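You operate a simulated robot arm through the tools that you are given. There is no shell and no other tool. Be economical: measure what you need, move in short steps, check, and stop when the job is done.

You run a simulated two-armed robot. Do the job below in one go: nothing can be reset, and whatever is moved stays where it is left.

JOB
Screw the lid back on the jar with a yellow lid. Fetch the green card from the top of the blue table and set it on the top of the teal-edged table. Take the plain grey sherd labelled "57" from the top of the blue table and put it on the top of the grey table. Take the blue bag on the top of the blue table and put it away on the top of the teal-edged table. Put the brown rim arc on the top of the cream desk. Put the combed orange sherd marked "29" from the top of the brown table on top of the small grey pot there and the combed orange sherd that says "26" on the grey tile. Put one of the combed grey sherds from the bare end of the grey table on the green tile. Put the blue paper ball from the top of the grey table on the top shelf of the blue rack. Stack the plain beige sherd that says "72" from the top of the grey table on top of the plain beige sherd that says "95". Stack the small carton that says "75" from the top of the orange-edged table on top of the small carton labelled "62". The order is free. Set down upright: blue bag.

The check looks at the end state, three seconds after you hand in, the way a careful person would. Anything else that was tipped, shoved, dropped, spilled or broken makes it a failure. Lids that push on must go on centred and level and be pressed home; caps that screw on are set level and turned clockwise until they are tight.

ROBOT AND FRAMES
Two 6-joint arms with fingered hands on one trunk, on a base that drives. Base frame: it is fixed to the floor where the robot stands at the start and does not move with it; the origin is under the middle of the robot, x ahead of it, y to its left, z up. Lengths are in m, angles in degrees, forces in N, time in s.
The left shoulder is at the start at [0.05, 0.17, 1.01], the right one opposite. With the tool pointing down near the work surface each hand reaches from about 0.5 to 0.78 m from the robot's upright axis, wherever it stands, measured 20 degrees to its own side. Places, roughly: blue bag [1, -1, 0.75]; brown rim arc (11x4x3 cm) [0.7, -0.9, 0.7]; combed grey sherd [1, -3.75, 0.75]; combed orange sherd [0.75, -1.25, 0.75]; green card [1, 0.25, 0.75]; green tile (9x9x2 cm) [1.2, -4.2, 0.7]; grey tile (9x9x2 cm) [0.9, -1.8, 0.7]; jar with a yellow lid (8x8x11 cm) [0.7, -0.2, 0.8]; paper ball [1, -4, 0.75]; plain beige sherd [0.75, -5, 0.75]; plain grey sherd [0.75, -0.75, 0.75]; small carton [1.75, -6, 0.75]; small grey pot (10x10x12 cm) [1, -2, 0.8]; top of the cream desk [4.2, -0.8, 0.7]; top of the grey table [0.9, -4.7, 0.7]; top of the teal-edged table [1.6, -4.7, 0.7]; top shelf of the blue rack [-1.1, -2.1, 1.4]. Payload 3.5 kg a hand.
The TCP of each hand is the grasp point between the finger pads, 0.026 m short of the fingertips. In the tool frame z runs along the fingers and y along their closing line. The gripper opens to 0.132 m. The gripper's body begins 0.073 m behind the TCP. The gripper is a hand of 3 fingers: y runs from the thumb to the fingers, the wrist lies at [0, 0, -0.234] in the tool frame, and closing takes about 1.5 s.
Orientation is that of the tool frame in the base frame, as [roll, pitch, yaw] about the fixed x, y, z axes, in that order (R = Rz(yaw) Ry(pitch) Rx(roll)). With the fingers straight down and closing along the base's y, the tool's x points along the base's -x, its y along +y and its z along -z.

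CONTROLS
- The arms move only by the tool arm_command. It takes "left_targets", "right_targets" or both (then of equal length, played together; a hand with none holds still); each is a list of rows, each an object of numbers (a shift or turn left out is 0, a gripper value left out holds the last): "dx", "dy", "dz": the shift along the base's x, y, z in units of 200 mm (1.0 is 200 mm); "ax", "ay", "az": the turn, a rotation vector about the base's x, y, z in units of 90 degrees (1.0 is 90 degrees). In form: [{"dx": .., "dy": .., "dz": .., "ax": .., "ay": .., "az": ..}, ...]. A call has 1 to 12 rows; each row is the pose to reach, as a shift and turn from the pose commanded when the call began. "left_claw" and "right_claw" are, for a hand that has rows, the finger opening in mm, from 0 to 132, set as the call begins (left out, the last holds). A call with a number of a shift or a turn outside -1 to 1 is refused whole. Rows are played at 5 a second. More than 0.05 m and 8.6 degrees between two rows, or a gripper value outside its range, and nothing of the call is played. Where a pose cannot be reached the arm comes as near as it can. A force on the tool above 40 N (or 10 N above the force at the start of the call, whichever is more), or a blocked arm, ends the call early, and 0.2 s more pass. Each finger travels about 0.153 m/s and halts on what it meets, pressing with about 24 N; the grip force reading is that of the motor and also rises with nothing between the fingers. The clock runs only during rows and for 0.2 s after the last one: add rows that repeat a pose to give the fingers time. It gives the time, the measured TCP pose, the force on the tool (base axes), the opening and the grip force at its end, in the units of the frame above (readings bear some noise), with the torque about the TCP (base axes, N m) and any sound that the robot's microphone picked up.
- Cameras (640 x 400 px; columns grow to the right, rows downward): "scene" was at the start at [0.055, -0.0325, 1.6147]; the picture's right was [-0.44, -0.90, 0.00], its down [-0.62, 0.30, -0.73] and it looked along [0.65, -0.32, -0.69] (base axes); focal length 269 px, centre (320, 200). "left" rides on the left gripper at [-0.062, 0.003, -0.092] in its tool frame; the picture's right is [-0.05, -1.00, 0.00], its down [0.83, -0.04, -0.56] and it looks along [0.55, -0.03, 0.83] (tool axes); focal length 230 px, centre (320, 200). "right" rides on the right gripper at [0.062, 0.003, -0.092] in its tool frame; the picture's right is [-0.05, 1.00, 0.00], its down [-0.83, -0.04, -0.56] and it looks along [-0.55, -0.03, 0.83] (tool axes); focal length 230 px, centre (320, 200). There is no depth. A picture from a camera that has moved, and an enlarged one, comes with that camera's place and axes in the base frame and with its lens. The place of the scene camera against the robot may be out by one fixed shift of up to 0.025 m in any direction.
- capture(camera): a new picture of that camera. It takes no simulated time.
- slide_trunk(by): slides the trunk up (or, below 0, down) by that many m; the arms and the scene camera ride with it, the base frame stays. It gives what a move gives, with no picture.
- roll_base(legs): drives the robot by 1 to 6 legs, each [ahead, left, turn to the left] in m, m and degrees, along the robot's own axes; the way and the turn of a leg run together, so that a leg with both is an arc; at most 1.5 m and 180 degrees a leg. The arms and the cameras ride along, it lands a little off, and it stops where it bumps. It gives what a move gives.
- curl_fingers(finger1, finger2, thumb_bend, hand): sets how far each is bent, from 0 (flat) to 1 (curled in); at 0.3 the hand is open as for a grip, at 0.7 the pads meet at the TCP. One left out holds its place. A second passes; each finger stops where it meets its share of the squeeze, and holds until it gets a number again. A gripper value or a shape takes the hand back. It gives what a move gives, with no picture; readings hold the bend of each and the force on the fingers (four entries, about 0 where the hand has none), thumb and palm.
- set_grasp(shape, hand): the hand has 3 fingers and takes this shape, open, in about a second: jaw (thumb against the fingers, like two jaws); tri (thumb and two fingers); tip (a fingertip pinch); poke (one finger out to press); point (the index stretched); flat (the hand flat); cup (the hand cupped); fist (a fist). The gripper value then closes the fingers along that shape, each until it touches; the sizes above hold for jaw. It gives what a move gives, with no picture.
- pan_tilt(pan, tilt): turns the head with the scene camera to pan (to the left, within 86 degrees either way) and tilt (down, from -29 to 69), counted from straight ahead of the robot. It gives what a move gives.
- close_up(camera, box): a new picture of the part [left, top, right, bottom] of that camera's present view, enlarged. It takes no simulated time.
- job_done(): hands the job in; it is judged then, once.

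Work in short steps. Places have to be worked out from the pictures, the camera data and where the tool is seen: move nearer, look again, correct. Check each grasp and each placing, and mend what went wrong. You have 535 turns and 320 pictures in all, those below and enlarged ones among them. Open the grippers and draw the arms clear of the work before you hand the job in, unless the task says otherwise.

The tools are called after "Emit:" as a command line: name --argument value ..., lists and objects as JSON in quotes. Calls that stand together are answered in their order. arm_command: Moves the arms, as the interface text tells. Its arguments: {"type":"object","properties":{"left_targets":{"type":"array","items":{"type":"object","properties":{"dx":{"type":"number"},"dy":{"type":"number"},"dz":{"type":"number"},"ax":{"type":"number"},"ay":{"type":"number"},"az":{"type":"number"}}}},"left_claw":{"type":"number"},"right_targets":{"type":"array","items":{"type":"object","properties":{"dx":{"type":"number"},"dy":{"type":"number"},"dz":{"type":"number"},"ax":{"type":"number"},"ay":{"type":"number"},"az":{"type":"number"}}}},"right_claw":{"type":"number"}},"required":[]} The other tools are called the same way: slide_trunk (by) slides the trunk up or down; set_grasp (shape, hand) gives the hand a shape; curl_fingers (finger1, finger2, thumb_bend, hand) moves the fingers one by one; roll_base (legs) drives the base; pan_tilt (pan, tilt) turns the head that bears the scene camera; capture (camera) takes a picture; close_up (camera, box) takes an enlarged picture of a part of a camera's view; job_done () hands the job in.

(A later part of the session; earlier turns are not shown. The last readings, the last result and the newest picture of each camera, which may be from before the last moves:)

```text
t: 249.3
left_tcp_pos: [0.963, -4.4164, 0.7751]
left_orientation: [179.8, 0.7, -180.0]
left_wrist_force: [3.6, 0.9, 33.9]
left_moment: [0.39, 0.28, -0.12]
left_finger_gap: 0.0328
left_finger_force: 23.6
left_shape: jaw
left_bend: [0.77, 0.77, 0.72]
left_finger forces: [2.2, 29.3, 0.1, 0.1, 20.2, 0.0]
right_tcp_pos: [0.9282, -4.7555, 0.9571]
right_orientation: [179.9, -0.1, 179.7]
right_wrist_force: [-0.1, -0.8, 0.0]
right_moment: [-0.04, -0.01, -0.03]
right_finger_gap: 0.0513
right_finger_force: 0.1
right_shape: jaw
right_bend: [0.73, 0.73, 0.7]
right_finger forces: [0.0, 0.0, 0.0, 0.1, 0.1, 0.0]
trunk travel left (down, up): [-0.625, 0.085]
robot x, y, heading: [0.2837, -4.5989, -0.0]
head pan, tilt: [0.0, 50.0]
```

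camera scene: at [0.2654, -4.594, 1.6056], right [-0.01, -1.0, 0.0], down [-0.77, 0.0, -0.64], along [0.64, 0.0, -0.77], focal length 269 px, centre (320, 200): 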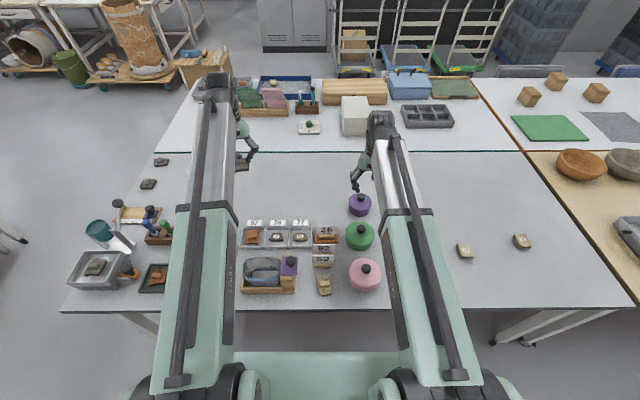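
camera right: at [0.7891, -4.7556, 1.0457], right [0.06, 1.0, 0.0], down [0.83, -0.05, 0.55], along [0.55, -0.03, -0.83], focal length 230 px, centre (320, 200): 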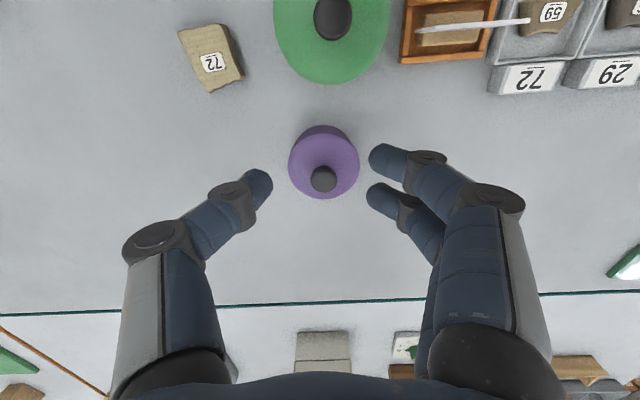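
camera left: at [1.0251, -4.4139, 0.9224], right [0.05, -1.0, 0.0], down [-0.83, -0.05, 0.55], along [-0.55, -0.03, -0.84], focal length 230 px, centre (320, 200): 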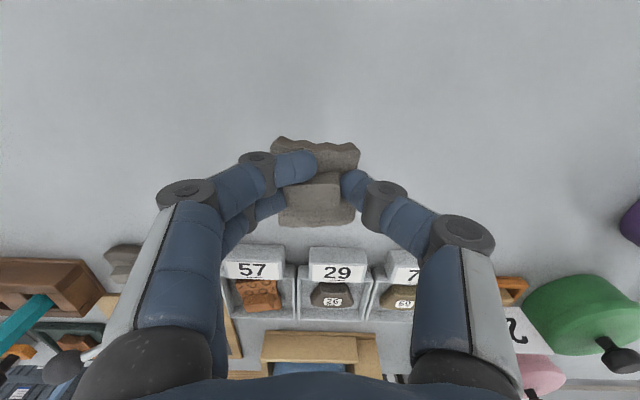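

Contact made. I ease up, open and lift away.

Emit:
arm_command --left_targets '[{"dz": 0.02}, {"dz": 0.02}]'

Emit:
arm_command --left_targets '[{}, {}, {}, {}, {"dz": 0.1}, {"dz": 0.3}, {"dz": 0.5}, {"dz": 0.7}, {"dz": 0.9}]' --left_claw 80

Emit:
capture --camera "left"

```text
t: 249.9
left_tcp_pos: [0.9625, -4.4158, 0.7752]
left_orientation: [179.9, 0.4, -180.0]
left_wrist_force: [5.2, -1.9, 19.8]
left_moment: [0.25, 0.06, -0.11]
left_finger_gap: 0.0331
left_finger_force: 24.0
left_shape: jaw
left_bend: [0.77, 0.77, 0.72]
left_finger forces: [0.6, 23.4, 0.0, 0.0, 18.4, 0.1]
right_tcp_pos: [0.929, -4.7568, 0.9545]
right_orientation: [179.9, -0.2, 179.8]
right_wrist_force: [0.5, -1.7, 0.7]
right_moment: [0.01, 0.01, 0.0]
right_finger_gap: 0.0515
right_finger_force: 0.0
right_shape: jaw
right_bend: [0.73, 0.73, 0.7]
right_finger forces: [0.0, 0.0, 0.0, 0.1, 0.0, 0.0]
trunk travel left (down, up): [-0.625, 0.085]
robot x, y, heading: [0.2867, -4.5992, -0.2]
head pan, tilt: [0.0, 50.0]
```

```text
t: 251.9
left_tcp_pos: [0.9629, -4.4163, 0.954]
left_orientation: [180.0, 0.2, 180.0]
left_wrist_force: [0.0, 0.6, -0.9]
left_moment: [0.05, 0.01, 0.01]
left_finger_gap: 0.0798
left_finger_force: 0.0
left_shape: jaw
left_bend: [0.71, 0.71, 0.71]
left_finger forces: [0.0, 0.0, 0.0, 0.0, 0.0, 0.1]
right_tcp_pos: [0.9304, -4.7564, 0.9545]
right_orientation: [-179.9, -0.2, 179.7]
right_wrist_force: [0.3, 0.1, 0.0]
right_moment: [0.03, 0.0, 0.0]
right_finger_gap: 0.0517
right_finger_force: 0.0
right_shape: jaw
right_bend: [0.73, 0.73, 0.7]
right_finger forces: [0.1, 0.1, 0.0, 0.0, 0.0, 0.1]
trunk travel left (down, up): [-0.625, 0.085]
robot x, y, heading: [0.287, -4.5976, 0.2]
head pan, tilt: [0.0, 50.0]
```

```text
184 pictures are left
camera left: at [1.0242, -4.4134, 1.0475], right [0.05, -1.0, 0.0], down [-0.83, -0.05, 0.55], along [-0.55, -0.03, -0.83], focal length 230 px, centre (320, 200)
```

left: 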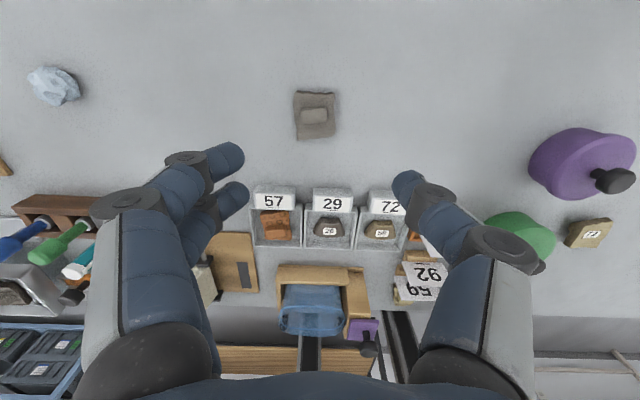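

Sherd 57 is placed. I check the labels of the other beige sherds.

Emit:
close_up --camera "scene" --box '[440, 215, 560, 290]'

Emit:
close_up --camera "scene" --box '[230, 200, 400, 330]'

```text
5.33 times, centred on (500, 252) of scene
camera zoom: at [0.3434, -4.5941, 1.6056], right [0.0, -1.0, 0.0], down [-0.77, 0.0, -0.64], along [0.64, 0.0, -0.77], focal length 1435 px, centre (-640, -80)
```

zoom: 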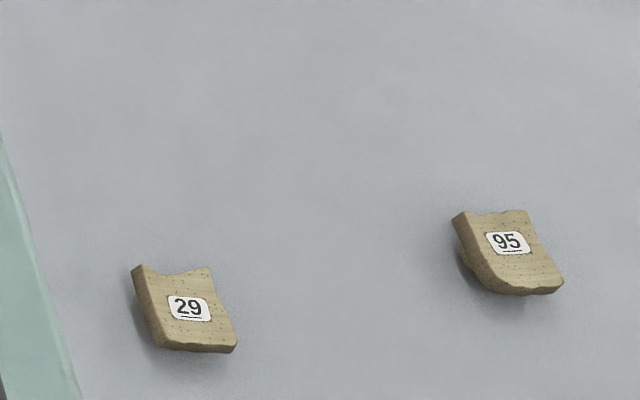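

```text
3.08 times, centred on (315, 265) of scene
camera zoom: at [0.3434, -4.5941, 1.6056], right [0.0, -1.0, 0.0], down [-0.77, 0.0, -0.64], along [0.64, 0.0, -0.77], focal length 828 px, centre (335, 0)
```

zoom: 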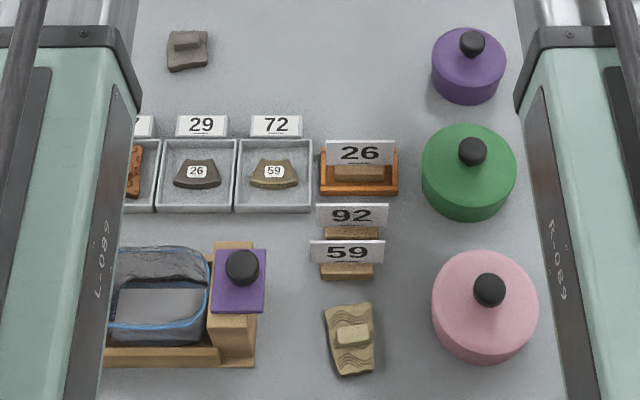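

"95" is at about (0.77,-5.33) and "29" at (0.73,-5.11). I now bring the right hand over "72" near (0.79,-4.87).

Emit:
arm_command --right_targets '[{"dx": -0.15, "dy": -0.13}, {"dx": -0.3, "dy": -0.26}, {"dx": -0.45, "dy": -0.4}, {"dx": -0.6, "dy": -0.55}, {"dx": -0.68, "dy": -0.57, "dz": -0.15}, {"dx": -0.68, "dy": -0.57, "dz": -0.35}, {"dx": -0.68, "dy": -0.57, "dz": -0.5}]' --right_claw 100

Emit:
capture --camera "right"

```text
t: 253.5
left_tcp_pos: [0.9638, -4.4157, 0.9536]
left_orientation: [179.9, 0.5, -180.0]
left_wrist_force: [-0.5, -0.1, -0.1]
left_moment: [-0.02, -0.01, 0.04]
left_finger_gap: 0.0795
left_finger_force: 0.1
left_shape: jaw
left_bend: [0.71, 0.71, 0.71]
left_finger forces: [0.1, 0.1, 0.1, 0.0, 0.0, 0.0]
right_tcp_pos: [0.7926, -4.869, 0.8521]
right_orientation: [-179.9, -0.1, 179.8]
right_wrist_force: [0.1, -1.1, -0.4]
right_moment: [0.03, 0.01, 0.02]
right_finger_gap: 0.0998
right_finger_force: 0.1
right_shape: jaw
right_bend: [0.63, 0.63, 0.6]
right_finger forces: [0.0, 0.1, 0.0, 0.0, 0.0, 0.1]
trunk travel left (down, up): [-0.625, 0.085]
robot x, y, heading: [0.2868, -4.5957, 0.0]
head pan, tilt: [0.0, 50.0]
```

```text
181 pictures are left
camera right: at [0.7328, -4.8654, 0.945], right [0.06, 1.0, 0.0], down [0.83, -0.05, 0.55], along [0.55, -0.03, -0.83], focal length 230 px, centre (320, 200)
```

right: 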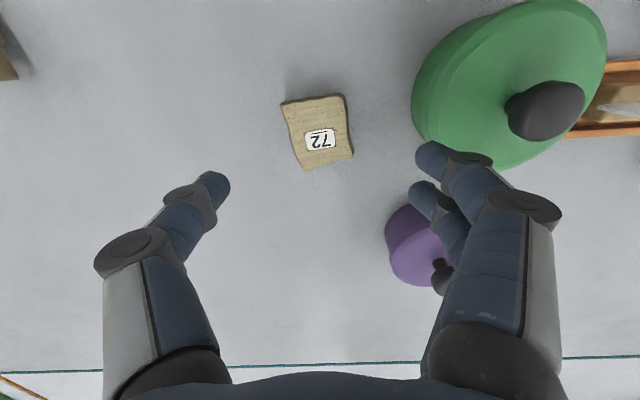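

The green pot is too close for closing along y, so I raise, turn the hand −78° to close along the sherd's long axis (x), and re-approach.

Emit:
arm_command --right_targets '[{"dz": 0.25}, {"dz": 0.3, "az": -0.09}, {"dz": 0.3, "az": -0.18}, {"dz": 0.3, "az": -0.27}, {"dz": 0.3, "az": -0.36}, {"dz": 0.3, "az": -0.45}, {"dz": 0.3, "az": -0.54}, {"dz": 0.3, "az": -0.63}, {"dz": 0.3, "az": -0.72}, {"dz": 0.3, "az": -0.8}, {"dz": 0.3, "az": -0.87}]'

Emit:
arm_command --right_targets '[{"dx": -0.02, "dz": -0.2}, {"dx": -0.02, "dz": -0.35}]'

Emit:
capture --camera "right"

```text
t: 255.9
left_tcp_pos: [0.9639, -4.415, 0.9542]
left_orientation: [179.9, 0.4, -179.9]
left_wrist_force: [-0.5, -1.3, -0.6]
left_moment: [0.01, -0.01, 0.0]
left_finger_gap: 0.0798
left_finger_force: 0.0
left_shape: jaw
left_bend: [0.71, 0.71, 0.71]
left_finger forces: [0.0, 0.0, 0.0, 0.0, 0.0, 0.0]
right_tcp_pos: [0.7928, -4.8684, 0.9133]
right_orientation: [180.0, -0.3, 101.4]
right_wrist_force: [-0.5, 0.5, 0.6]
right_moment: [0.01, -0.01, -0.02]
right_finger_gap: 0.1001
right_finger_force: 0.1
right_shape: jaw
right_bend: [0.63, 0.63, 0.6]
right_finger forces: [0.0, 0.0, 0.0, 0.1, 0.0, 0.0]
trunk travel left (down, up): [-0.625, 0.085]
robot x, y, heading: [0.2866, -4.5975, 0.0]
head pan, tilt: [0.0, 50.0]
```

```text
t: 256.5
left_tcp_pos: [0.963, -4.4156, 0.9537]
left_orientation: [179.9, 0.4, -179.9]
left_wrist_force: [0.3, -0.7, 0.1]
left_moment: [-0.01, 0.01, -0.04]
left_finger_gap: 0.0796
left_finger_force: 0.0
left_shape: jaw
left_bend: [0.71, 0.71, 0.71]
left_finger forces: [0.1, 0.1, 0.1, 0.0, 0.1, 0.1]
right_tcp_pos: [0.7923, -4.871, 0.8428]
right_orientation: [179.9, -0.2, 101.5]
right_wrist_force: [-0.3, -0.8, -0.1]
right_moment: [0.03, 0.06, 0.03]
right_finger_gap: 0.0999
right_finger_force: 0.0
right_shape: jaw
right_bend: [0.63, 0.63, 0.6]
right_finger forces: [0.1, 0.1, 0.0, 0.0, 0.0, 0.1]
trunk travel left (down, up): [-0.625, 0.085]
robot x, y, heading: [0.287, -4.594, 0.4]
head pan, tilt: [0.0, 50.0]
```

```text
180 pictures are left
camera right: at [0.7838, -4.8103, 0.9355], right [0.99, 0.15, 0.0], down [0.12, -0.83, 0.55], along [0.08, -0.55, -0.83], focal length 230 px, centre (320, 200)
```

right: 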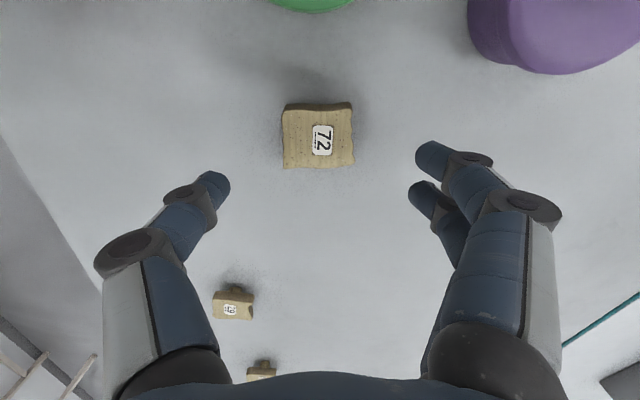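

"72" is centred and square to the fingers. I descend to TCP z≈0.774 and grip.

Emit:
arm_command --right_targets '[{"dx": -0.008, "dy": 0.01, "dz": -0.2}, {"dx": -0.008, "dy": 0.01, "dz": -0.345}]'

Emit:
arm_command --right_targets '[{}, {}, {}, {}, {}]' --right_claw 0

Emit:
close_up --camera "right" --box '[220, 90, 420, 230]'

```text
t: 257.1
left_tcp_pos: [0.9631, -4.4161, 0.9541]
left_orientation: [179.9, 0.3, -179.9]
left_wrist_force: [0.2, -0.4, 0.1]
left_moment: [-0.02, 0.0, -0.02]
left_finger_gap: 0.0797
left_finger_force: 0.2
left_shape: jaw
left_bend: [0.71, 0.71, 0.71]
left_finger forces: [0.0, 0.0, 0.1, 0.0, 0.0, 0.1]
right_tcp_pos: [0.7879, -4.8677, 0.7743]
right_orientation: [-179.9, -0.3, 101.5]
right_wrist_force: [-0.3, -0.2, -0.7]
right_moment: [0.02, -0.02, -0.01]
right_finger_gap: 0.0997
right_finger_force: 0.2
right_shape: jaw
right_bend: [0.63, 0.63, 0.6]
right_finger forces: [0.0, 0.1, 0.1, 0.0, 0.0, 0.0]
trunk travel left (down, up): [-0.625, 0.085]
robot x, y, heading: [0.2883, -4.5972, -0.1]
head pan, tilt: [0.0, 50.0]
```

```text
t: 258.3
left_tcp_pos: [0.9627, -4.4151, 0.9538]
left_orientation: [179.8, 0.4, -179.9]
left_wrist_force: [1.0, -0.2, -0.9]
left_moment: [-0.04, 0.03, 0.0]
left_finger_gap: 0.0798
left_finger_force: 0.0
left_shape: jaw
left_bend: [0.71, 0.71, 0.71]
left_finger forces: [0.0, 0.0, 0.1, 0.0, 0.0, 0.0]
right_tcp_pos: [0.7892, -4.8682, 0.7742]
right_orientation: [-180.0, -0.3, 101.4]
right_wrist_force: [-0.7, 0.6, 0.1]
right_moment: [0.01, -0.01, 0.0]
right_finger_gap: 0.0474
right_finger_force: 24.0
right_shape: jaw
right_bend: [0.74, 0.73, 0.7]
right_finger forces: [10.9, 10.9, 0.0, 0.1, 21.5, 0.0]
trunk travel left (down, up): [-0.625, 0.085]
robot x, y, heading: [0.2847, -4.5942, -0.0]
head pan, tilt: [0.0, 50.0]
```

```text
2.86 times, centred on (320, 160) of right
camera zoom: at [0.7805, -4.8073, 0.8668], right [0.99, 0.15, 0.0], down [0.12, -0.83, 0.55], along [0.08, -0.55, -0.83], focal length 657 px, centre (320, 314)
```

zoom: 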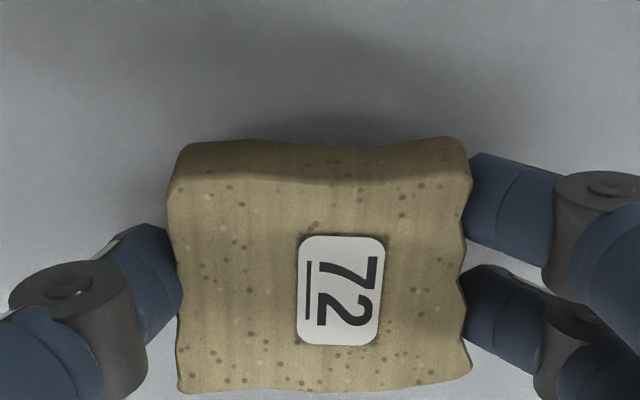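

Good three-finger grip. I lift and drive over toward "95".

Emit:
arm_command --right_targets '[{"dz": 0.15}, {"dz": 0.4}, {"dz": 0.65}, {"dz": 0.88}]'

Emit:
roll_base --legs '[[-0.06, 0, 0], [0, -0.42, 0]]'

Emit:
capture --camera "right"

```text
t: 259.3
left_tcp_pos: [0.9629, -4.4155, 0.955]
left_orientation: [179.9, 0.5, -179.9]
left_wrist_force: [0.9, 1.6, 0.5]
left_moment: [0.04, 0.0, -0.01]
left_finger_gap: 0.0795
left_finger_force: 0.0
left_shape: jaw
left_bend: [0.71, 0.71, 0.71]
left_finger forces: [0.0, 0.0, 0.0, 0.0, 0.0, 0.0]
right_tcp_pos: [0.7872, -4.8653, 0.9518]
right_orientation: [-180.0, -0.4, 101.4]
right_wrist_force: [-0.1, -0.2, 0.3]
right_moment: [0.01, 0.0, -0.02]
right_finger_gap: 0.0474
right_finger_force: 24.3
right_shape: jaw
right_bend: [0.74, 0.73, 0.7]
right_finger forces: [10.8, 10.9, 0.0, 0.1, 21.6, 0.0]
trunk travel left (down, up): [-0.625, 0.085]
robot x, y, heading: [0.285, -4.5993, 0.2]
head pan, tilt: [0.0, 50.0]
```

```text
t: 262.4
left_tcp_pos: [0.9031, -4.8286, 0.9527]
left_orientation: [179.7, 0.4, -179.5]
left_wrist_force: [0.2, 0.4, 0.4]
left_moment: [0.01, 0.0, -0.01]
left_finger_gap: 0.0796
left_finger_force: 0.0
left_shape: jaw
left_bend: [0.71, 0.71, 0.71]
left_finger forces: [0.0, 0.0, 0.1, 0.0, 0.0, 0.0]
right_tcp_pos: [0.7305, -5.2782, 0.9507]
right_orientation: [180.0, -0.3, 101.8]
right_wrist_force: [0.5, 0.1, -1.3]
right_moment: [0.02, -0.01, -0.02]
right_finger_gap: 0.0469
right_finger_force: 23.6
right_shape: jaw
right_bend: [0.74, 0.73, 0.7]
right_finger forces: [10.8, 10.9, 0.0, 0.0, 21.5, 0.1]
trunk travel left (down, up): [-0.625, 0.085]
robot x, y, heading: [0.2251, -5.0167, 0.7]
head pan, tilt: [0.0, 50.0]
```

```text
178 pictures are left
camera right: at [0.7218, -5.2183, 1.0437], right [0.99, 0.15, 0.0], down [0.13, -0.82, 0.55], along [0.08, -0.54, -0.83], focal length 230 px, centre (320, 200)
```

right: 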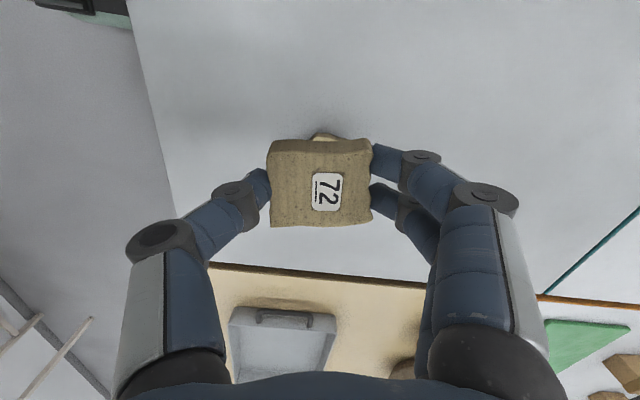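

"95" hides behind "72" in this view; I move the hand 10 cm past it to see it.

Emit:
arm_command --right_targets '[{"dy": -0.2}, {"dy": -0.4}, {"dy": -0.55}]'

Emit:
capture --camera "right"

```text
t: 263.2
left_tcp_pos: [0.9024, -4.8281, 0.9531]
left_orientation: [180.0, 0.4, -179.6]
left_wrist_force: [-0.5, -1.1, 0.0]
left_moment: [-0.02, 0.01, 0.01]
left_finger_gap: 0.0796
left_finger_force: 0.1
left_shape: jaw
left_bend: [0.71, 0.71, 0.71]
left_finger forces: [0.0, 0.0, 0.0, 0.1, 0.0, 0.0]
right_tcp_pos: [0.729, -5.3862, 0.9523]
right_orientation: [180.0, -0.2, 101.8]
right_wrist_force: [-0.2, -0.3, -0.3]
right_moment: [0.02, 0.01, 0.01]
right_finger_gap: 0.0469
right_finger_force: 23.8
right_shape: jaw
right_bend: [0.74, 0.73, 0.7]
right_finger forces: [10.8, 10.9, 0.0, 0.0, 21.6, 0.0]
trunk travel left (down, up): [-0.625, 0.085]
robot x, y, heading: [0.2249, -5.0121, 0.5]
head pan, tilt: [0.0, 50.0]
```

```text
177 pictures are left
camera right: at [0.7209, -5.3264, 1.045], right [0.99, 0.15, 0.0], down [0.13, -0.82, 0.55], along [0.08, -0.54, -0.83], focal length 230 px, centre (320, 200)
```

right: 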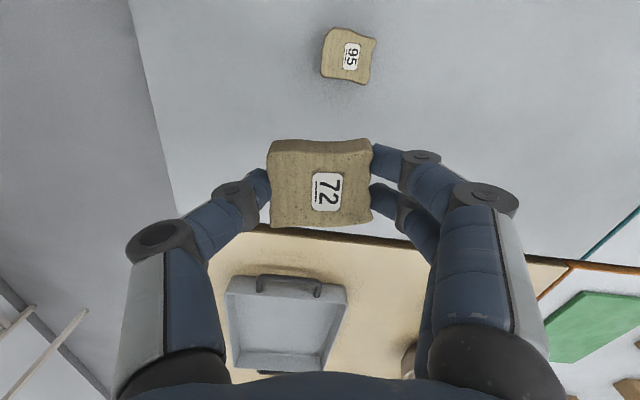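

"95" is at (0.7485,-5.328). I move "72" right over it and go down to z≈0.81, then look.

Emit:
arm_command --right_targets '[{"dx": 0.05, "dy": 0.15}, {"dx": 0.0975, "dy": 0.293}, {"dx": 0.0975, "dy": 0.293, "dz": -0.2}, {"dx": 0.0975, "dy": 0.293, "dz": -0.4}, {"dx": 0.0975, "dy": 0.293, "dz": -0.6}, {"dx": 0.0975, "dy": 0.293, "dz": -0.7}]'

Emit:
capture --camera "right"

Emit:
capture --camera "left"

```text
t: 264.6
left_tcp_pos: [0.9024, -4.8286, 0.9539]
left_orientation: [180.0, 0.3, -179.5]
left_wrist_force: [-0.3, -0.2, -0.4]
left_moment: [0.03, 0.04, -0.01]
left_finger_gap: 0.0794
left_finger_force: 0.1
left_shape: jaw
left_bend: [0.71, 0.71, 0.71]
left_finger forces: [0.0, 0.0, 0.0, 0.1, 0.0, 0.0]
right_tcp_pos: [0.7483, -5.328, 0.8093]
right_orientation: [179.9, -0.2, 101.8]
right_wrist_force: [0.2, -0.1, -2.1]
right_moment: [-0.01, 0.04, 0.0]
right_finger_gap: 0.0472
right_finger_force: 23.6
right_shape: jaw
right_bend: [0.74, 0.73, 0.7]
right_finger forces: [10.8, 11.0, 0.0, 0.0, 21.5, 0.0]
trunk travel left (down, up): [-0.625, 0.085]
robot x, y, heading: [0.2281, -5.0129, 0.0]
head pan, tilt: [0.0, 50.0]
```

```text
176 pictures are left
camera right: at [0.7403, -5.2676, 0.9028], right [0.99, 0.15, 0.0], down [0.13, -0.82, 0.55], along [0.09, -0.55, -0.83], focal length 230 px, centre (320, 200)
```

right: 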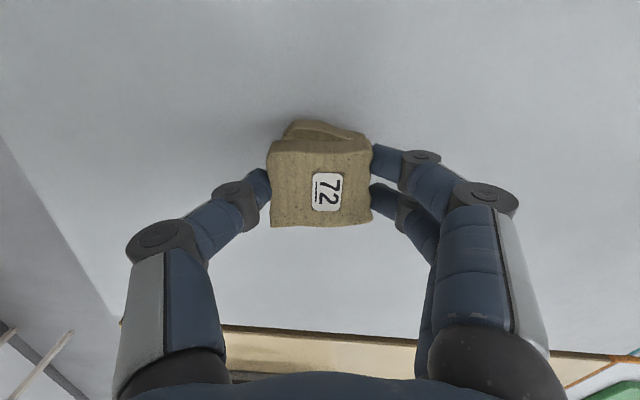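

```text
175 pictures are left
camera left: at [0.9647, -4.8251, 1.0472], right [0.06, -1.0, 0.0], down [-0.83, -0.05, 0.55], along [-0.55, -0.03, -0.84], focal length 230 px, centre (320, 200)
```

left: 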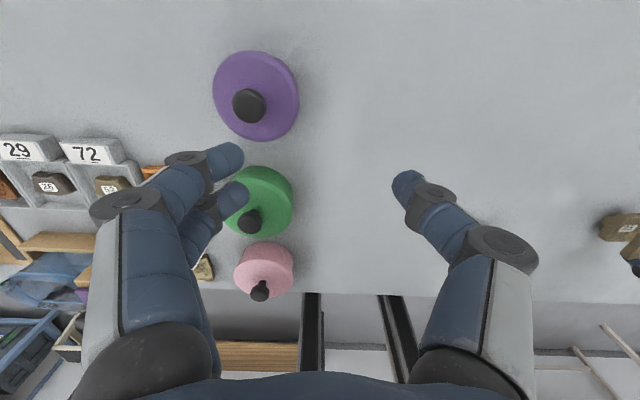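

Well aligned. I lower in small steps until contact.

Emit:
arm_command --right_targets '[{"dz": -0.03}, {"dz": -0.045}, {"dz": -0.055}, {"dz": -0.065}, {"dz": -0.075}]'

```text
t: 265.8
left_tcp_pos: [0.9024, -4.8276, 0.9556]
left_orientation: [180.0, 0.4, -179.5]
left_wrist_force: [0.4, -1.2, -0.3]
left_moment: [-0.01, 0.02, 0.0]
left_finger_gap: 0.0795
left_finger_force: 0.0
left_shape: jaw
left_bend: [0.71, 0.71, 0.71]
left_finger forces: [0.0, 0.0, 0.0, 0.1, 0.0, 0.0]
right_tcp_pos: [0.7498, -5.3295, 0.7976]
right_orientation: [179.8, -0.1, 101.8]
right_wrist_force: [0.5, -0.7, 11.4]
right_moment: [-0.08, -0.04, 0.03]
right_finger_gap: 0.047
right_finger_force: 24.0
right_shape: jaw
right_bend: [0.74, 0.74, 0.7]
right_finger forces: [11.6, 12.6, 0.0, 0.0, 23.9, 0.1]
trunk travel left (down, up): [-0.625, 0.085]
robot x, y, heading: [0.2284, -5.0161, 0.3]
head pan, tilt: [0.0, 50.0]
```

Contact at the expected height. I release and rise.

Emit:
arm_command --right_targets '[{"dz": 0.01}, {"dz": 0.01}]'

Emit:
arm_command --right_targets '[{}, {}, {}]' --right_claw 75

Emit:
arm_command --right_targets '[{"dz": 0.05}, {"dz": 0.15}, {"dz": 0.35}, {"dz": 0.55}]'

Emit:
capture --camera "right"

```text
t: 266.4
left_tcp_pos: [0.9025, -4.8275, 0.9543]
left_orientation: [179.8, 0.5, -179.5]
left_wrist_force: [0.1, 0.4, -1.0]
left_moment: [0.01, -0.06, -0.04]
left_finger_gap: 0.0796
left_finger_force: 0.1
left_shape: jaw
left_bend: [0.71, 0.71, 0.71]
left_finger forces: [0.1, 0.1, 0.0, 0.0, 0.0, 0.1]
right_tcp_pos: [0.7484, -5.3278, 0.7977]
right_orientation: [-180.0, -0.4, 101.8]
right_wrist_force: [0.7, 0.0, 2.3]
right_moment: [-0.08, -0.01, -0.02]
right_finger_gap: 0.0474
right_finger_force: 24.2
right_shape: jaw
right_bend: [0.74, 0.74, 0.7]
right_finger forces: [11.3, 12.6, 0.1, 0.0, 23.6, 0.0]
trunk travel left (down, up): [-0.625, 0.085]
robot x, y, heading: [0.2251, -5.0164, 0.4]
head pan, tilt: [0.0, 50.0]
```

```text
t: 267.2
left_tcp_pos: [0.9032, -4.8273, 0.9543]
left_orientation: [179.9, 0.4, -179.5]
left_wrist_force: [0.4, -0.7, 0.2]
left_moment: [0.02, 0.0, 0.05]
left_finger_gap: 0.0794
left_finger_force: 0.1
left_shape: jaw
left_bend: [0.71, 0.71, 0.71]
left_finger forces: [0.0, 0.1, 0.1, 0.0, 0.0, 0.1]
right_tcp_pos: [0.7487, -5.3284, 0.797]
right_orientation: [-180.0, -0.4, 101.8]
right_wrist_force: [0.2, 0.4, 0.3]
right_moment: [-0.01, -0.01, -0.01]
right_finger_gap: 0.0741
right_finger_force: 0.1
right_shape: jaw
right_bend: [0.72, 0.72, 0.7]
right_finger forces: [0.1, 0.0, 0.1, 0.0, 0.1, 0.1]
trunk travel left (down, up): [-0.625, 0.085]
robot x, y, heading: [0.2294, -5.0147, 0.3]
head pan, tilt: [0.0, 50.0]
```

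```text
t: 268.2
left_tcp_pos: [0.9039, -4.8268, 0.9544]
left_orientation: [179.9, 0.4, -179.5]
left_wrist_force: [0.3, -0.1, -0.2]
left_moment: [-0.02, 0.03, 0.0]
left_finger_gap: 0.0797
left_finger_force: 0.1
left_shape: jaw
left_bend: [0.71, 0.71, 0.71]
left_finger forces: [0.0, 0.0, 0.0, 0.0, 0.1, 0.0]
right_tcp_pos: [0.7505, -5.3309, 0.9099]
right_orientation: [179.9, -0.3, 101.9]
right_wrist_force: [-0.7, 0.2, -0.2]
right_moment: [-0.01, -0.02, 0.02]
right_finger_gap: 0.0744
right_finger_force: 0.0
right_shape: jaw
right_bend: [0.72, 0.72, 0.7]
right_finger forces: [0.0, 0.0, 0.0, 0.0, 0.0, 0.1]
trunk travel left (down, up): [-0.625, 0.085]
robot x, y, heading: [0.2303, -5.01, 0.6]
head pan, tilt: [0.0, 50.0]
```

```text
174 pictures are left
camera right: at [0.7413, -5.2693, 1.0028], right [0.99, 0.15, 0.0], down [0.13, -0.82, 0.55], along [0.08, -0.54, -0.83], focal length 230 px, centre (320, 200)
```

right: 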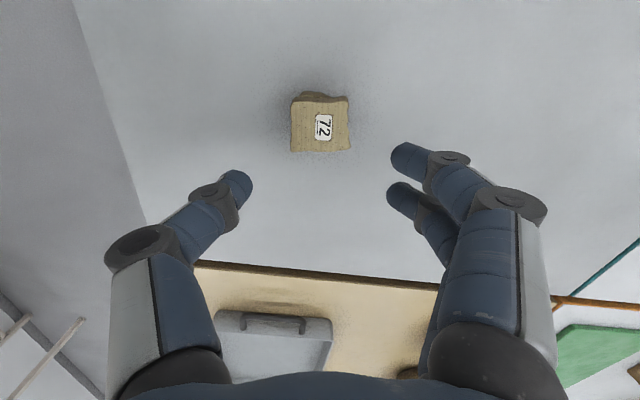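

"72" is stacked on "95". I straighten and raise the hands, back out and drive to the north end of the grey table, facing it.

Emit:
arm_command --right_targets '[{"dz": 0.1, "az": 0.09}, {"dz": 0.2, "az": 0.18}, {"dz": 0.3, "az": 0.27}, {"dz": 0.4, "az": 0.36}, {"dz": 0.4, "az": 0.45}, {"dz": 0.4, "az": 0.54}, {"dz": 0.4, "az": 0.63}, {"dz": 0.4, "az": 0.72}, {"dz": 0.4, "az": 0.8}, {"dz": 0.4, "az": 0.87}]' --left_targets '[{"dz": 0.1}, {"dz": 0.2}, {"dz": 0.2}, {"dz": 0.2}, {"dz": 0.2}, {"dz": 0.2}, {"dz": 0.2}, {"dz": 0.2}, {"dz": 0.2}, {"dz": 0.2}]'

Emit:
roll_base --legs '[[-0.33, 0, 0], [0, 1.3, 0], [0, 0.5, 0], [1.2, 0, 0], [0, 0, -90]]'

Emit:
pan_tilt --pan 0 --tilt 50

Emit:
capture --camera "scene"

```text
t: 270.4
left_tcp_pos: [0.9028, -4.8284, 0.9929]
left_orientation: [179.9, 0.5, -179.5]
left_wrist_force: [0.6, -0.3, 0.2]
left_moment: [0.01, 0.01, -0.05]
left_finger_gap: 0.0794
left_finger_force: 0.0
left_shape: jaw
left_bend: [0.71, 0.71, 0.71]
left_finger forces: [0.0, 0.0, 0.1, 0.0, 0.0, 0.0]
right_tcp_pos: [0.7515, -5.3279, 0.9879]
right_orientation: [179.9, -0.3, -179.9]
right_wrist_force: [0.4, -0.2, -0.1]
right_moment: [0.02, -0.03, 0.01]
right_finger_gap: 0.0742
right_finger_force: 0.1
right_shape: jaw
right_bend: [0.72, 0.72, 0.7]
right_finger forces: [0.0, 0.0, 0.0, 0.1, 0.0, 0.0]
trunk travel left (down, up): [-0.625, 0.085]
robot x, y, heading: [0.2246, -5.0094, 0.2]
head pan, tilt: [0.0, 50.0]
```

```text
t: 290.7
left_tcp_pos: [1.2759, -3.9131, 0.9944]
left_orientation: [179.8, 0.4, 89.9]
left_wrist_force: [-0.3, 0.2, 0.0]
left_moment: [-0.01, -0.02, -0.02]
left_finger_gap: 0.0798
left_finger_force: 0.0
left_shape: jaw
left_bend: [0.71, 0.71, 0.71]
left_finger forces: [0.0, 0.0, 0.1, 0.1, 0.1, 0.1]
right_tcp_pos: [0.7759, -3.7569, 0.9883]
right_orientation: [-179.9, -0.2, 89.6]
right_wrist_force: [1.0, 0.1, 0.1]
right_moment: [-0.02, 0.0, 0.02]
right_finger_gap: 0.0744
right_finger_force: 0.2
right_shape: jaw
right_bend: [0.72, 0.72, 0.7]
right_finger forces: [0.0, 0.1, 0.0, 0.0, 0.0, 0.0]
trunk travel left (down, up): [-0.625, 0.085]
robot x, y, heading: [1.0961, -3.2365, -90.3]
head pan, tilt: [0.0, 50.0]
```

```text
t: 291.3
left_tcp_pos: [1.2751, -3.9132, 0.994]
left_orientation: [179.9, 0.3, 90.0]
left_wrist_force: [0.7, -0.6, 0.2]
left_moment: [0.02, -0.02, 0.02]
left_finger_gap: 0.0795
left_finger_force: 0.1
left_shape: jaw
left_bend: [0.71, 0.71, 0.71]
left_finger forces: [0.1, 0.1, 0.0, 0.1, 0.0, 0.0]
right_tcp_pos: [0.7753, -3.7572, 0.9883]
right_orientation: [180.0, -0.3, 89.7]
right_wrist_force: [0.4, 0.1, 0.0]
right_moment: [-0.02, -0.02, -0.04]
right_finger_gap: 0.0744
right_finger_force: 0.2
right_shape: jaw
right_bend: [0.72, 0.72, 0.7]
right_finger forces: [0.1, 0.0, 0.0, 0.1, 0.0, 0.0]
trunk travel left (down, up): [-0.625, 0.085]
robot x, y, heading: [1.0975, -3.2354, -90.1]
head pan, tilt: [0.0, 50.0]
```

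```text
173 pictures are left
camera scene: at [1.116, -3.2693, 1.6056], right [-1.0, 0.0, 0.0], down [0.0, 0.77, -0.64], along [0.0, -0.64, -0.77], focal length 269 px, centre (320, 200)
```

scene: 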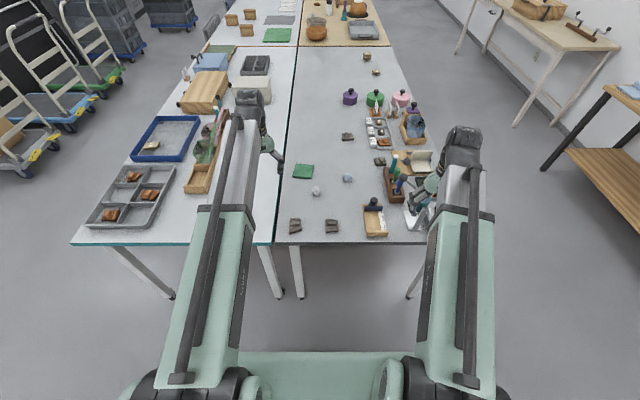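

A clear view from here. I look with the left camera at the nearer combed grey sherd (≈(1.21,-3.855)).

Emit:
arm_command --left_targets '[{"dx": -0.15, "dy": 0.15, "dz": -0.1}, {"dx": -0.3, "dy": 0.28, "dz": -0.25}, {"dx": -0.3, "dy": 0.28, "dz": -0.45}, {"dx": -0.3, "dy": 0.28, "dz": -0.6}]' --left_claw 100

Emit:
capture --camera "left"

```text
t: 292.3
left_tcp_pos: [1.2136, -3.8561, 0.8756]
left_orientation: [179.9, 0.4, 90.0]
left_wrist_force: [-0.7, -0.4, 0.2]
left_moment: [-0.02, 0.02, -0.01]
left_finger_gap: 0.0996
left_finger_force: 0.0
left_shape: jaw
left_bend: [0.63, 0.63, 0.6]
left_finger forces: [0.0, 0.1, 0.0, 0.0, 0.0, 0.1]
right_tcp_pos: [0.7753, -3.7566, 0.9894]
right_orientation: [-180.0, -0.3, 89.5]
right_wrist_force: [0.6, 0.6, -0.4]
right_moment: [-0.03, -0.02, 0.0]
right_finger_gap: 0.0744
right_finger_force: 0.0
right_shape: jaw
right_bend: [0.72, 0.72, 0.7]
right_finger forces: [0.0, 0.1, 0.0, 0.0, 0.0, 0.0]
trunk travel left (down, up): [-0.625, 0.085]
robot x, y, heading: [1.0913, -3.2371, -90.2]
head pan, tilt: [0.0, 50.0]
```

```text
172 pictures are left
camera left: at [1.2171, -3.9177, 0.9681], right [-1.0, -0.05, 0.0], down [-0.04, 0.83, 0.55], along [-0.03, 0.55, -0.84], focal length 230 px, centre (320, 200)
```

left: 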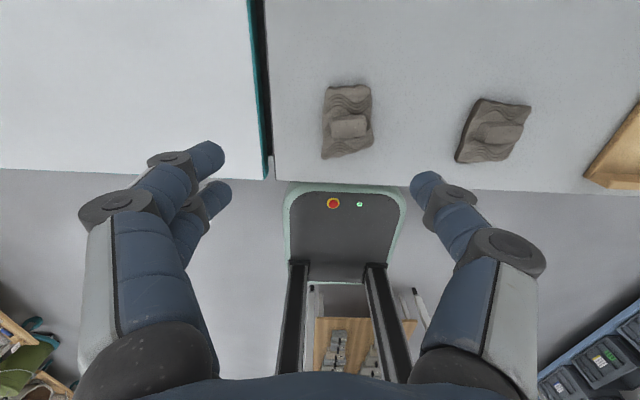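

The sherd's block is at (1.187,-3.860), long side along x. I centre, go down to TCP z≈0.778 and grip the block.

Emit:
arm_command --left_targets '[{"dx": -0.133, "dy": -0.02, "dz": -0.1}, {"dx": -0.133, "dy": -0.02, "dz": -0.3}, {"dx": -0.133, "dy": -0.02, "dz": -0.485}]'

Emit:
arm_command --left_targets '[{}, {}, {}, {}, {}, {}]' --left_claw 0

Emit:
close_up --camera "left" --box '[220, 90, 420, 230]'

```text
t: 293.1
left_tcp_pos: [1.1868, -3.8613, 0.776]
left_orientation: [179.9, 0.5, 89.9]
left_wrist_force: [0.4, -0.4, -0.2]
left_moment: [0.04, -0.01, -0.03]
left_finger_gap: 0.0995
left_finger_force: 0.1
left_shape: jaw
left_bend: [0.63, 0.63, 0.6]
left_finger forces: [0.0, 0.1, 0.0, 0.1, 0.0, 0.1]
right_tcp_pos: [0.7748, -3.7565, 0.9895]
right_orientation: [179.9, -0.3, 89.7]
right_wrist_force: [-0.3, 0.3, -0.4]
right_moment: [0.02, -0.02, 0.03]
right_finger_gap: 0.074
right_finger_force: 0.0
right_shape: jaw
right_bend: [0.72, 0.72, 0.7]
right_finger forces: [0.0, 0.0, 0.1, 0.1, 0.0, 0.0]
trunk travel left (down, up): [-0.625, 0.085]
robot x, y, heading: [1.097, -3.2347, -90.1]
head pan, tilt: [0.0, 50.0]
```

```text
t: 294.5
left_tcp_pos: [1.1873, -3.8609, 0.7784]
left_orientation: [179.9, 0.3, 90.0]
left_wrist_force: [0.6, -0.7, 5.8]
left_moment: [0.02, -0.13, 0.05]
left_finger_gap: 0.0293
left_finger_force: 23.9
left_shape: jaw
left_bend: [0.73, 0.73, 0.7]
left_finger forces: [10.8, 12.4, 0.0, 0.0, 23.4, 0.0]
right_tcp_pos: [0.7746, -3.756, 0.9886]
right_orientation: [180.0, -0.2, 89.7]
right_wrist_force: [-0.4, -0.4, -0.1]
right_moment: [0.0, -0.01, 0.0]
right_finger_gap: 0.0747
right_finger_force: 0.0
right_shape: jaw
right_bend: [0.72, 0.72, 0.7]
right_finger forces: [0.1, 0.1, 0.0, 0.1, 0.1, 0.0]
trunk travel left (down, up): [-0.625, 0.085]
robot x, y, heading: [1.0924, -3.234, -90.4]
head pan, tilt: [0.0, 50.0]
```

```text
2.86 times, centred on (320, 160) of left
camera zoom: at [1.1912, -3.9228, 0.8703], right [-1.0, -0.05, 0.0], down [-0.04, 0.83, 0.55], along [-0.03, 0.55, -0.84], focal length 657 px, centre (320, 314)
```

zoom: 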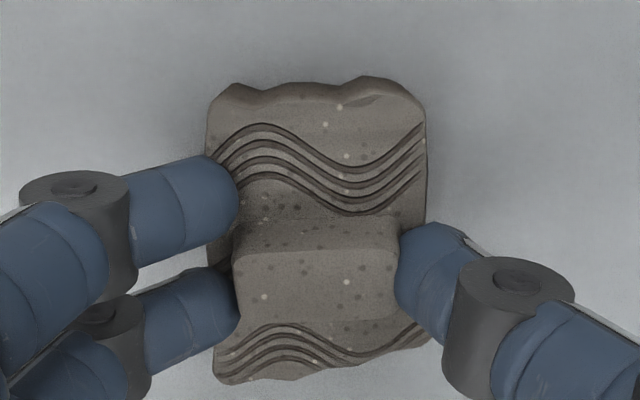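

Clean grip. I lift and drive 19 cm ahead toward the green tile.

Emit:
arm_command --left_targets '[{"dz": 0.2}, {"dz": 0.45}, {"dz": 0.7}, {"dz": 0.85}]'

Emit:
roll_base --legs '[[0.19, 0, 0.2]]'

Emit:
capture --camera "left"

Emit:
capture --camera "scene"

```text
t: 295.5
left_tcp_pos: [1.19, -3.8608, 0.9475]
left_orientation: [179.8, 0.3, 90.0]
left_wrist_force: [0.4, 1.0, -1.1]
left_moment: [0.01, -0.02, -0.01]
left_finger_gap: 0.0287
left_finger_force: 23.5
left_shape: jaw
left_bend: [0.73, 0.73, 0.7]
left_finger forces: [11.1, 11.4, 0.1, 0.1, 22.7, 0.0]
right_tcp_pos: [0.7757, -3.7566, 0.9883]
right_orientation: [180.0, -0.3, 89.6]
right_wrist_force: [0.0, 0.3, 0.2]
right_moment: [-0.04, -0.01, -0.02]
right_finger_gap: 0.0744
right_finger_force: 0.1
right_shape: jaw
right_bend: [0.72, 0.72, 0.7]
right_finger forces: [0.0, 0.0, 0.1, 0.0, 0.0, 0.1]
trunk travel left (down, up): [-0.625, 0.085]
robot x, y, heading: [1.0959, -3.2398, -90.0]
head pan, tilt: [0.0, 50.0]
```

```text
t: 297.0
left_tcp_pos: [1.1933, -4.0509, 0.9452]
left_orientation: [179.9, 0.2, 90.4]
left_wrist_force: [-0.2, -0.3, -1.4]
left_moment: [0.02, 0.0, 0.03]
left_finger_gap: 0.0287
left_finger_force: 23.6
left_shape: jaw
left_bend: [0.73, 0.73, 0.7]
left_finger forces: [11.1, 11.6, 0.0, 0.1, 22.7, 0.1]
right_tcp_pos: [0.7785, -3.948, 0.9875]
right_orientation: [-180.0, -0.4, 89.9]
right_wrist_force: [-0.3, 0.3, -0.3]
right_moment: [0.03, -0.02, 0.04]
right_finger_gap: 0.0746
right_finger_force: 0.1
right_shape: jaw
right_bend: [0.72, 0.72, 0.7]
right_finger forces: [0.0, 0.0, 0.1, 0.1, 0.1, 0.1]
trunk travel left (down, up): [-0.625, 0.085]
robot x, y, heading: [1.0924, -3.429, -89.8]
head pan, tilt: [0.0, 50.0]
```

```text
170 pictures are left
camera left: at [1.1962, -4.112, 1.0393], right [-1.0, -0.06, 0.0], down [-0.05, 0.83, 0.55], along [-0.03, 0.55, -0.83], focal length 230 px, centre (320, 200)
```

left: 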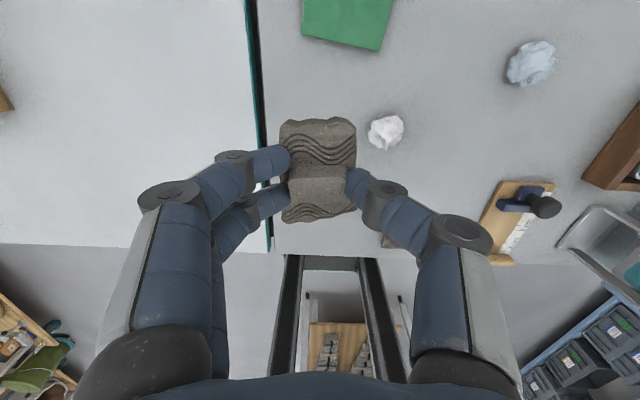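

```text
169 pictures are left
camera scene: at [1.1164, -3.4596, 1.6056], right [-1.0, 0.0, 0.0], down [0.0, 0.77, -0.64], along [0.0, -0.64, -0.77], focal length 269 px, centre (320, 200)
```

scene: 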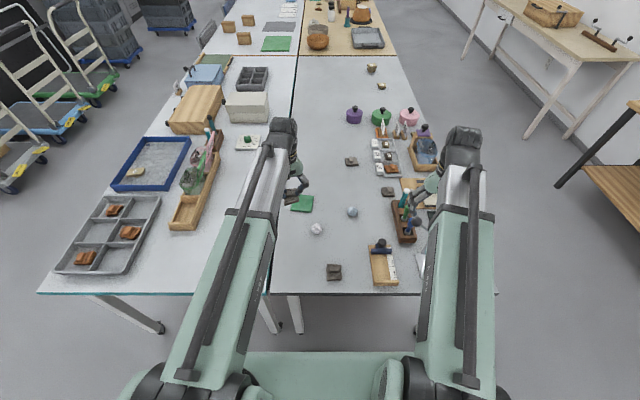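

The tile centre works out at (1.18,-4.16). I move over it and lower toward it.

Emit:
arm_command --left_targets '[{"dx": -0.03, "dy": -0.2}, {"dx": -0.065, "dy": -0.4}, {"dx": -0.065, "dy": -0.52, "dz": -0.1}, {"dx": -0.065, "dy": -0.52, "dz": -0.3}, {"dx": -0.065, "dy": -0.52, "dz": -0.5}, {"dx": -0.065, "dy": -0.52, "dz": -0.62}]'

Emit:
capture --camera "left"

```text
t: 298.4
left_tcp_pos: [1.1792, -4.1533, 0.8229]
left_orientation: [180.0, 0.4, 90.3]
left_wrist_force: [0.9, -0.2, -0.8]
left_moment: [0.0, 0.0, 0.02]
left_finger_gap: 0.0288
left_finger_force: 23.9
left_shape: jaw
left_bend: [0.73, 0.73, 0.7]
left_finger forces: [11.0, 11.5, 0.1, 0.0, 22.7, 0.1]
right_tcp_pos: [0.7789, -3.9478, 0.9887]
right_orientation: [180.0, -0.4, 89.8]
right_wrist_force: [-0.3, 0.7, 0.2]
right_moment: [0.01, 0.0, 0.03]
right_finger_gap: 0.0742
right_finger_force: 0.1
right_shape: jaw
right_bend: [0.72, 0.72, 0.7]
right_finger forces: [0.1, 0.0, 0.1, 0.1, 0.1, 0.0]
trunk travel left (down, up): [-0.625, 0.085]
robot x, y, heading: [1.0972, -3.4216, -89.7]
head pan, tilt: [0.0, 50.0]
```

```text
168 pictures are left
camera left: at [1.1832, -4.2155, 0.9155], right [-1.0, -0.06, 0.0], down [-0.05, 0.83, 0.55], along [-0.03, 0.55, -0.84], focal length 230 px, centre (320, 200)
```

left: 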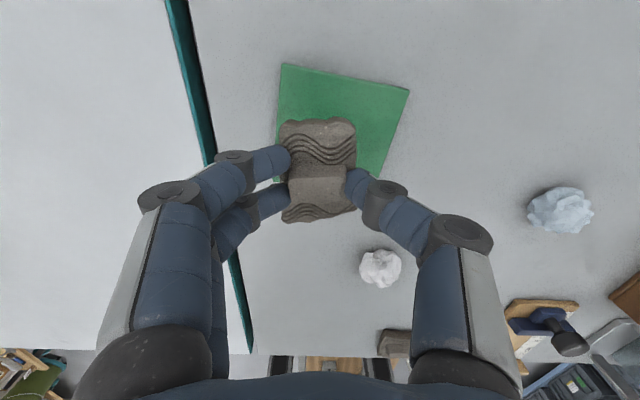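

The tile's centre is nearer (1.169,-4.171). I correct by about a centimetre each way and set the sherd down.

Emit:
arm_command --left_targets '[{"dx": -0.05, "dy": -0.06}, {"dx": -0.05, "dy": -0.06, "dz": -0.07}, {"dx": -0.05, "dy": -0.06, "dz": -0.105}, {"dx": -0.05, "dy": -0.06, "dz": -0.12}]'

Emit:
arm_command --left_targets '[{}, {}, {}, {"dz": 0.1}, {"dz": 0.3}, {"dz": 0.5}, {"dz": 0.7}]' --left_claw 70

Emit:
capture --camera "left"

```text
t: 299.4
left_tcp_pos: [1.1701, -4.1564, 0.7999]
left_orientation: [179.9, 0.5, 90.3]
left_wrist_force: [-0.1, -0.7, -0.5]
left_moment: [-0.01, -0.01, 0.0]
left_finger_gap: 0.0283
left_finger_force: 24.4
left_shape: jaw
left_bend: [0.73, 0.73, 0.7]
left_finger forces: [11.1, 11.4, 0.0, 0.0, 22.7, 0.0]
left hand out of reach, approached as far as the arm can: row 1, 2, 3, 4
right_tcp_pos: [0.7785, -3.9457, 0.9881]
right_orientation: [180.0, -0.2, 89.9]
right_wrist_force: [0.6, 0.7, 0.0]
right_moment: [-0.01, 0.0, 0.0]
right_finger_gap: 0.0741
right_finger_force: 0.1
right_shape: jaw
right_bend: [0.72, 0.72, 0.7]
right_finger forces: [0.1, 0.0, 0.0, 0.0, 0.1, 0.1]
trunk travel left (down, up): [-0.625, 0.085]
robot x, y, heading: [1.0948, -3.4256, -89.8]
head pan, tilt: [0.0, 50.0]
```

```text
t: 301.0
left_tcp_pos: [1.1698, -4.1557, 0.9394]
left_orientation: [179.9, 0.3, 90.3]
left_wrist_force: [0.0, 0.7, -0.1]
left_moment: [-0.02, -0.01, -0.01]
left_finger_gap: 0.0695
left_finger_force: 0.1
left_shape: jaw
left_bend: [0.72, 0.72, 0.7]
left_finger forces: [0.0, 0.1, 0.1, 0.1, 0.0, 0.1]
right_tcp_pos: [0.7787, -3.9466, 0.9882]
right_orientation: [-179.9, -0.2, 89.9]
right_wrist_force: [0.3, 0.6, -0.1]
right_moment: [-0.03, -0.01, 0.0]
right_finger_gap: 0.0748
right_finger_force: 0.0
right_shape: jaw
right_bend: [0.72, 0.72, 0.7]
right_finger forces: [0.1, 0.0, 0.0, 0.0, 0.0, 0.1]
trunk travel left (down, up): [-0.625, 0.085]
robot x, y, heading: [1.095, -3.4246, -89.7]
head pan, tilt: [0.0, 50.0]
```

```text
167 pictures are left
camera left: at [1.174, -4.2172, 1.0331], right [-1.0, -0.06, 0.0], down [-0.05, 0.83, 0.55], along [-0.03, 0.55, -0.84], focal length 230 px, centre (320, 200)
```

left: 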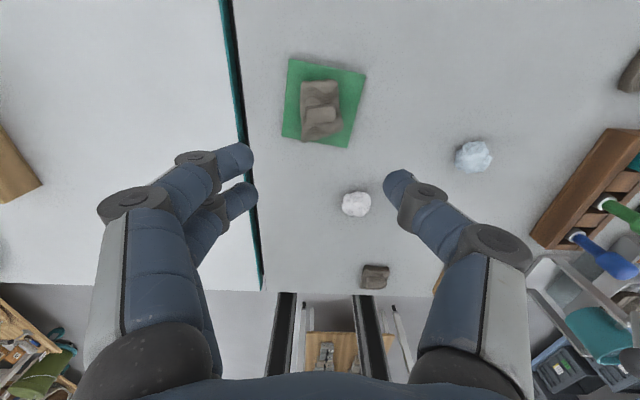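

The combed sherd sits on the green tile. Next the blue paper ball near (0.974,-4.114), with the right hand.

Emit:
arm_command --right_targets '[{"dx": 0.16, "dy": -0.14}, {"dx": 0.33, "dy": -0.28}, {"dx": 0.5, "dy": -0.42}, {"dx": 0.66, "dy": -0.56}, {"dx": 0.82, "dy": -0.7}, {"dx": 0.97, "dy": -0.83}, {"dx": 0.97, "dy": -0.83, "dz": -0.2}, {"dx": 0.97, "dy": -0.83, "dz": -0.4}, {"dx": 0.97, "dy": -0.83, "dz": -0.6}]'

Emit:
capture --camera "right"

```text
t: 303.0
left_tcp_pos: [1.1703, -4.1561, 0.9401]
left_orientation: [179.8, 0.3, 90.3]
left_wrist_force: [-0.4, -0.3, -0.3]
left_moment: [-0.01, 0.02, -0.01]
left_finger_gap: 0.0695
left_finger_force: 0.0
left_shape: jaw
left_bend: [0.72, 0.72, 0.7]
left_finger forces: [0.1, 0.1, 0.0, 0.1, 0.0, 0.1]
right_tcp_pos: [0.9743, -4.1123, 0.8683]
right_orientation: [-180.0, -0.4, 89.9]
right_wrist_force: [-0.7, -0.7, -0.5]
right_moment: [0.02, 0.0, 0.03]
right_finger_gap: 0.0743
right_finger_force: 0.0
right_shape: jaw
right_bend: [0.72, 0.72, 0.7]
right_finger forces: [0.1, 0.0, 0.0, 0.1, 0.0, 0.1]
trunk travel left (down, up): [-0.625, 0.085]
robot x, y, heading: [1.0942, -3.4236, -89.7]
head pan, tilt: [0.0, 50.0]
```

```text
166 pictures are left
camera right: at [0.9777, -4.0511, 0.961], right [1.0, -0.05, 0.0], down [-0.04, -0.83, 0.55], along [-0.03, -0.55, -0.83], focal length 230 px, centre (320, 200)
```

right: 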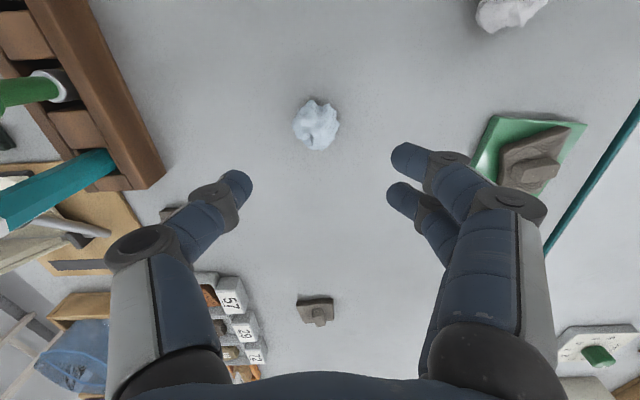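

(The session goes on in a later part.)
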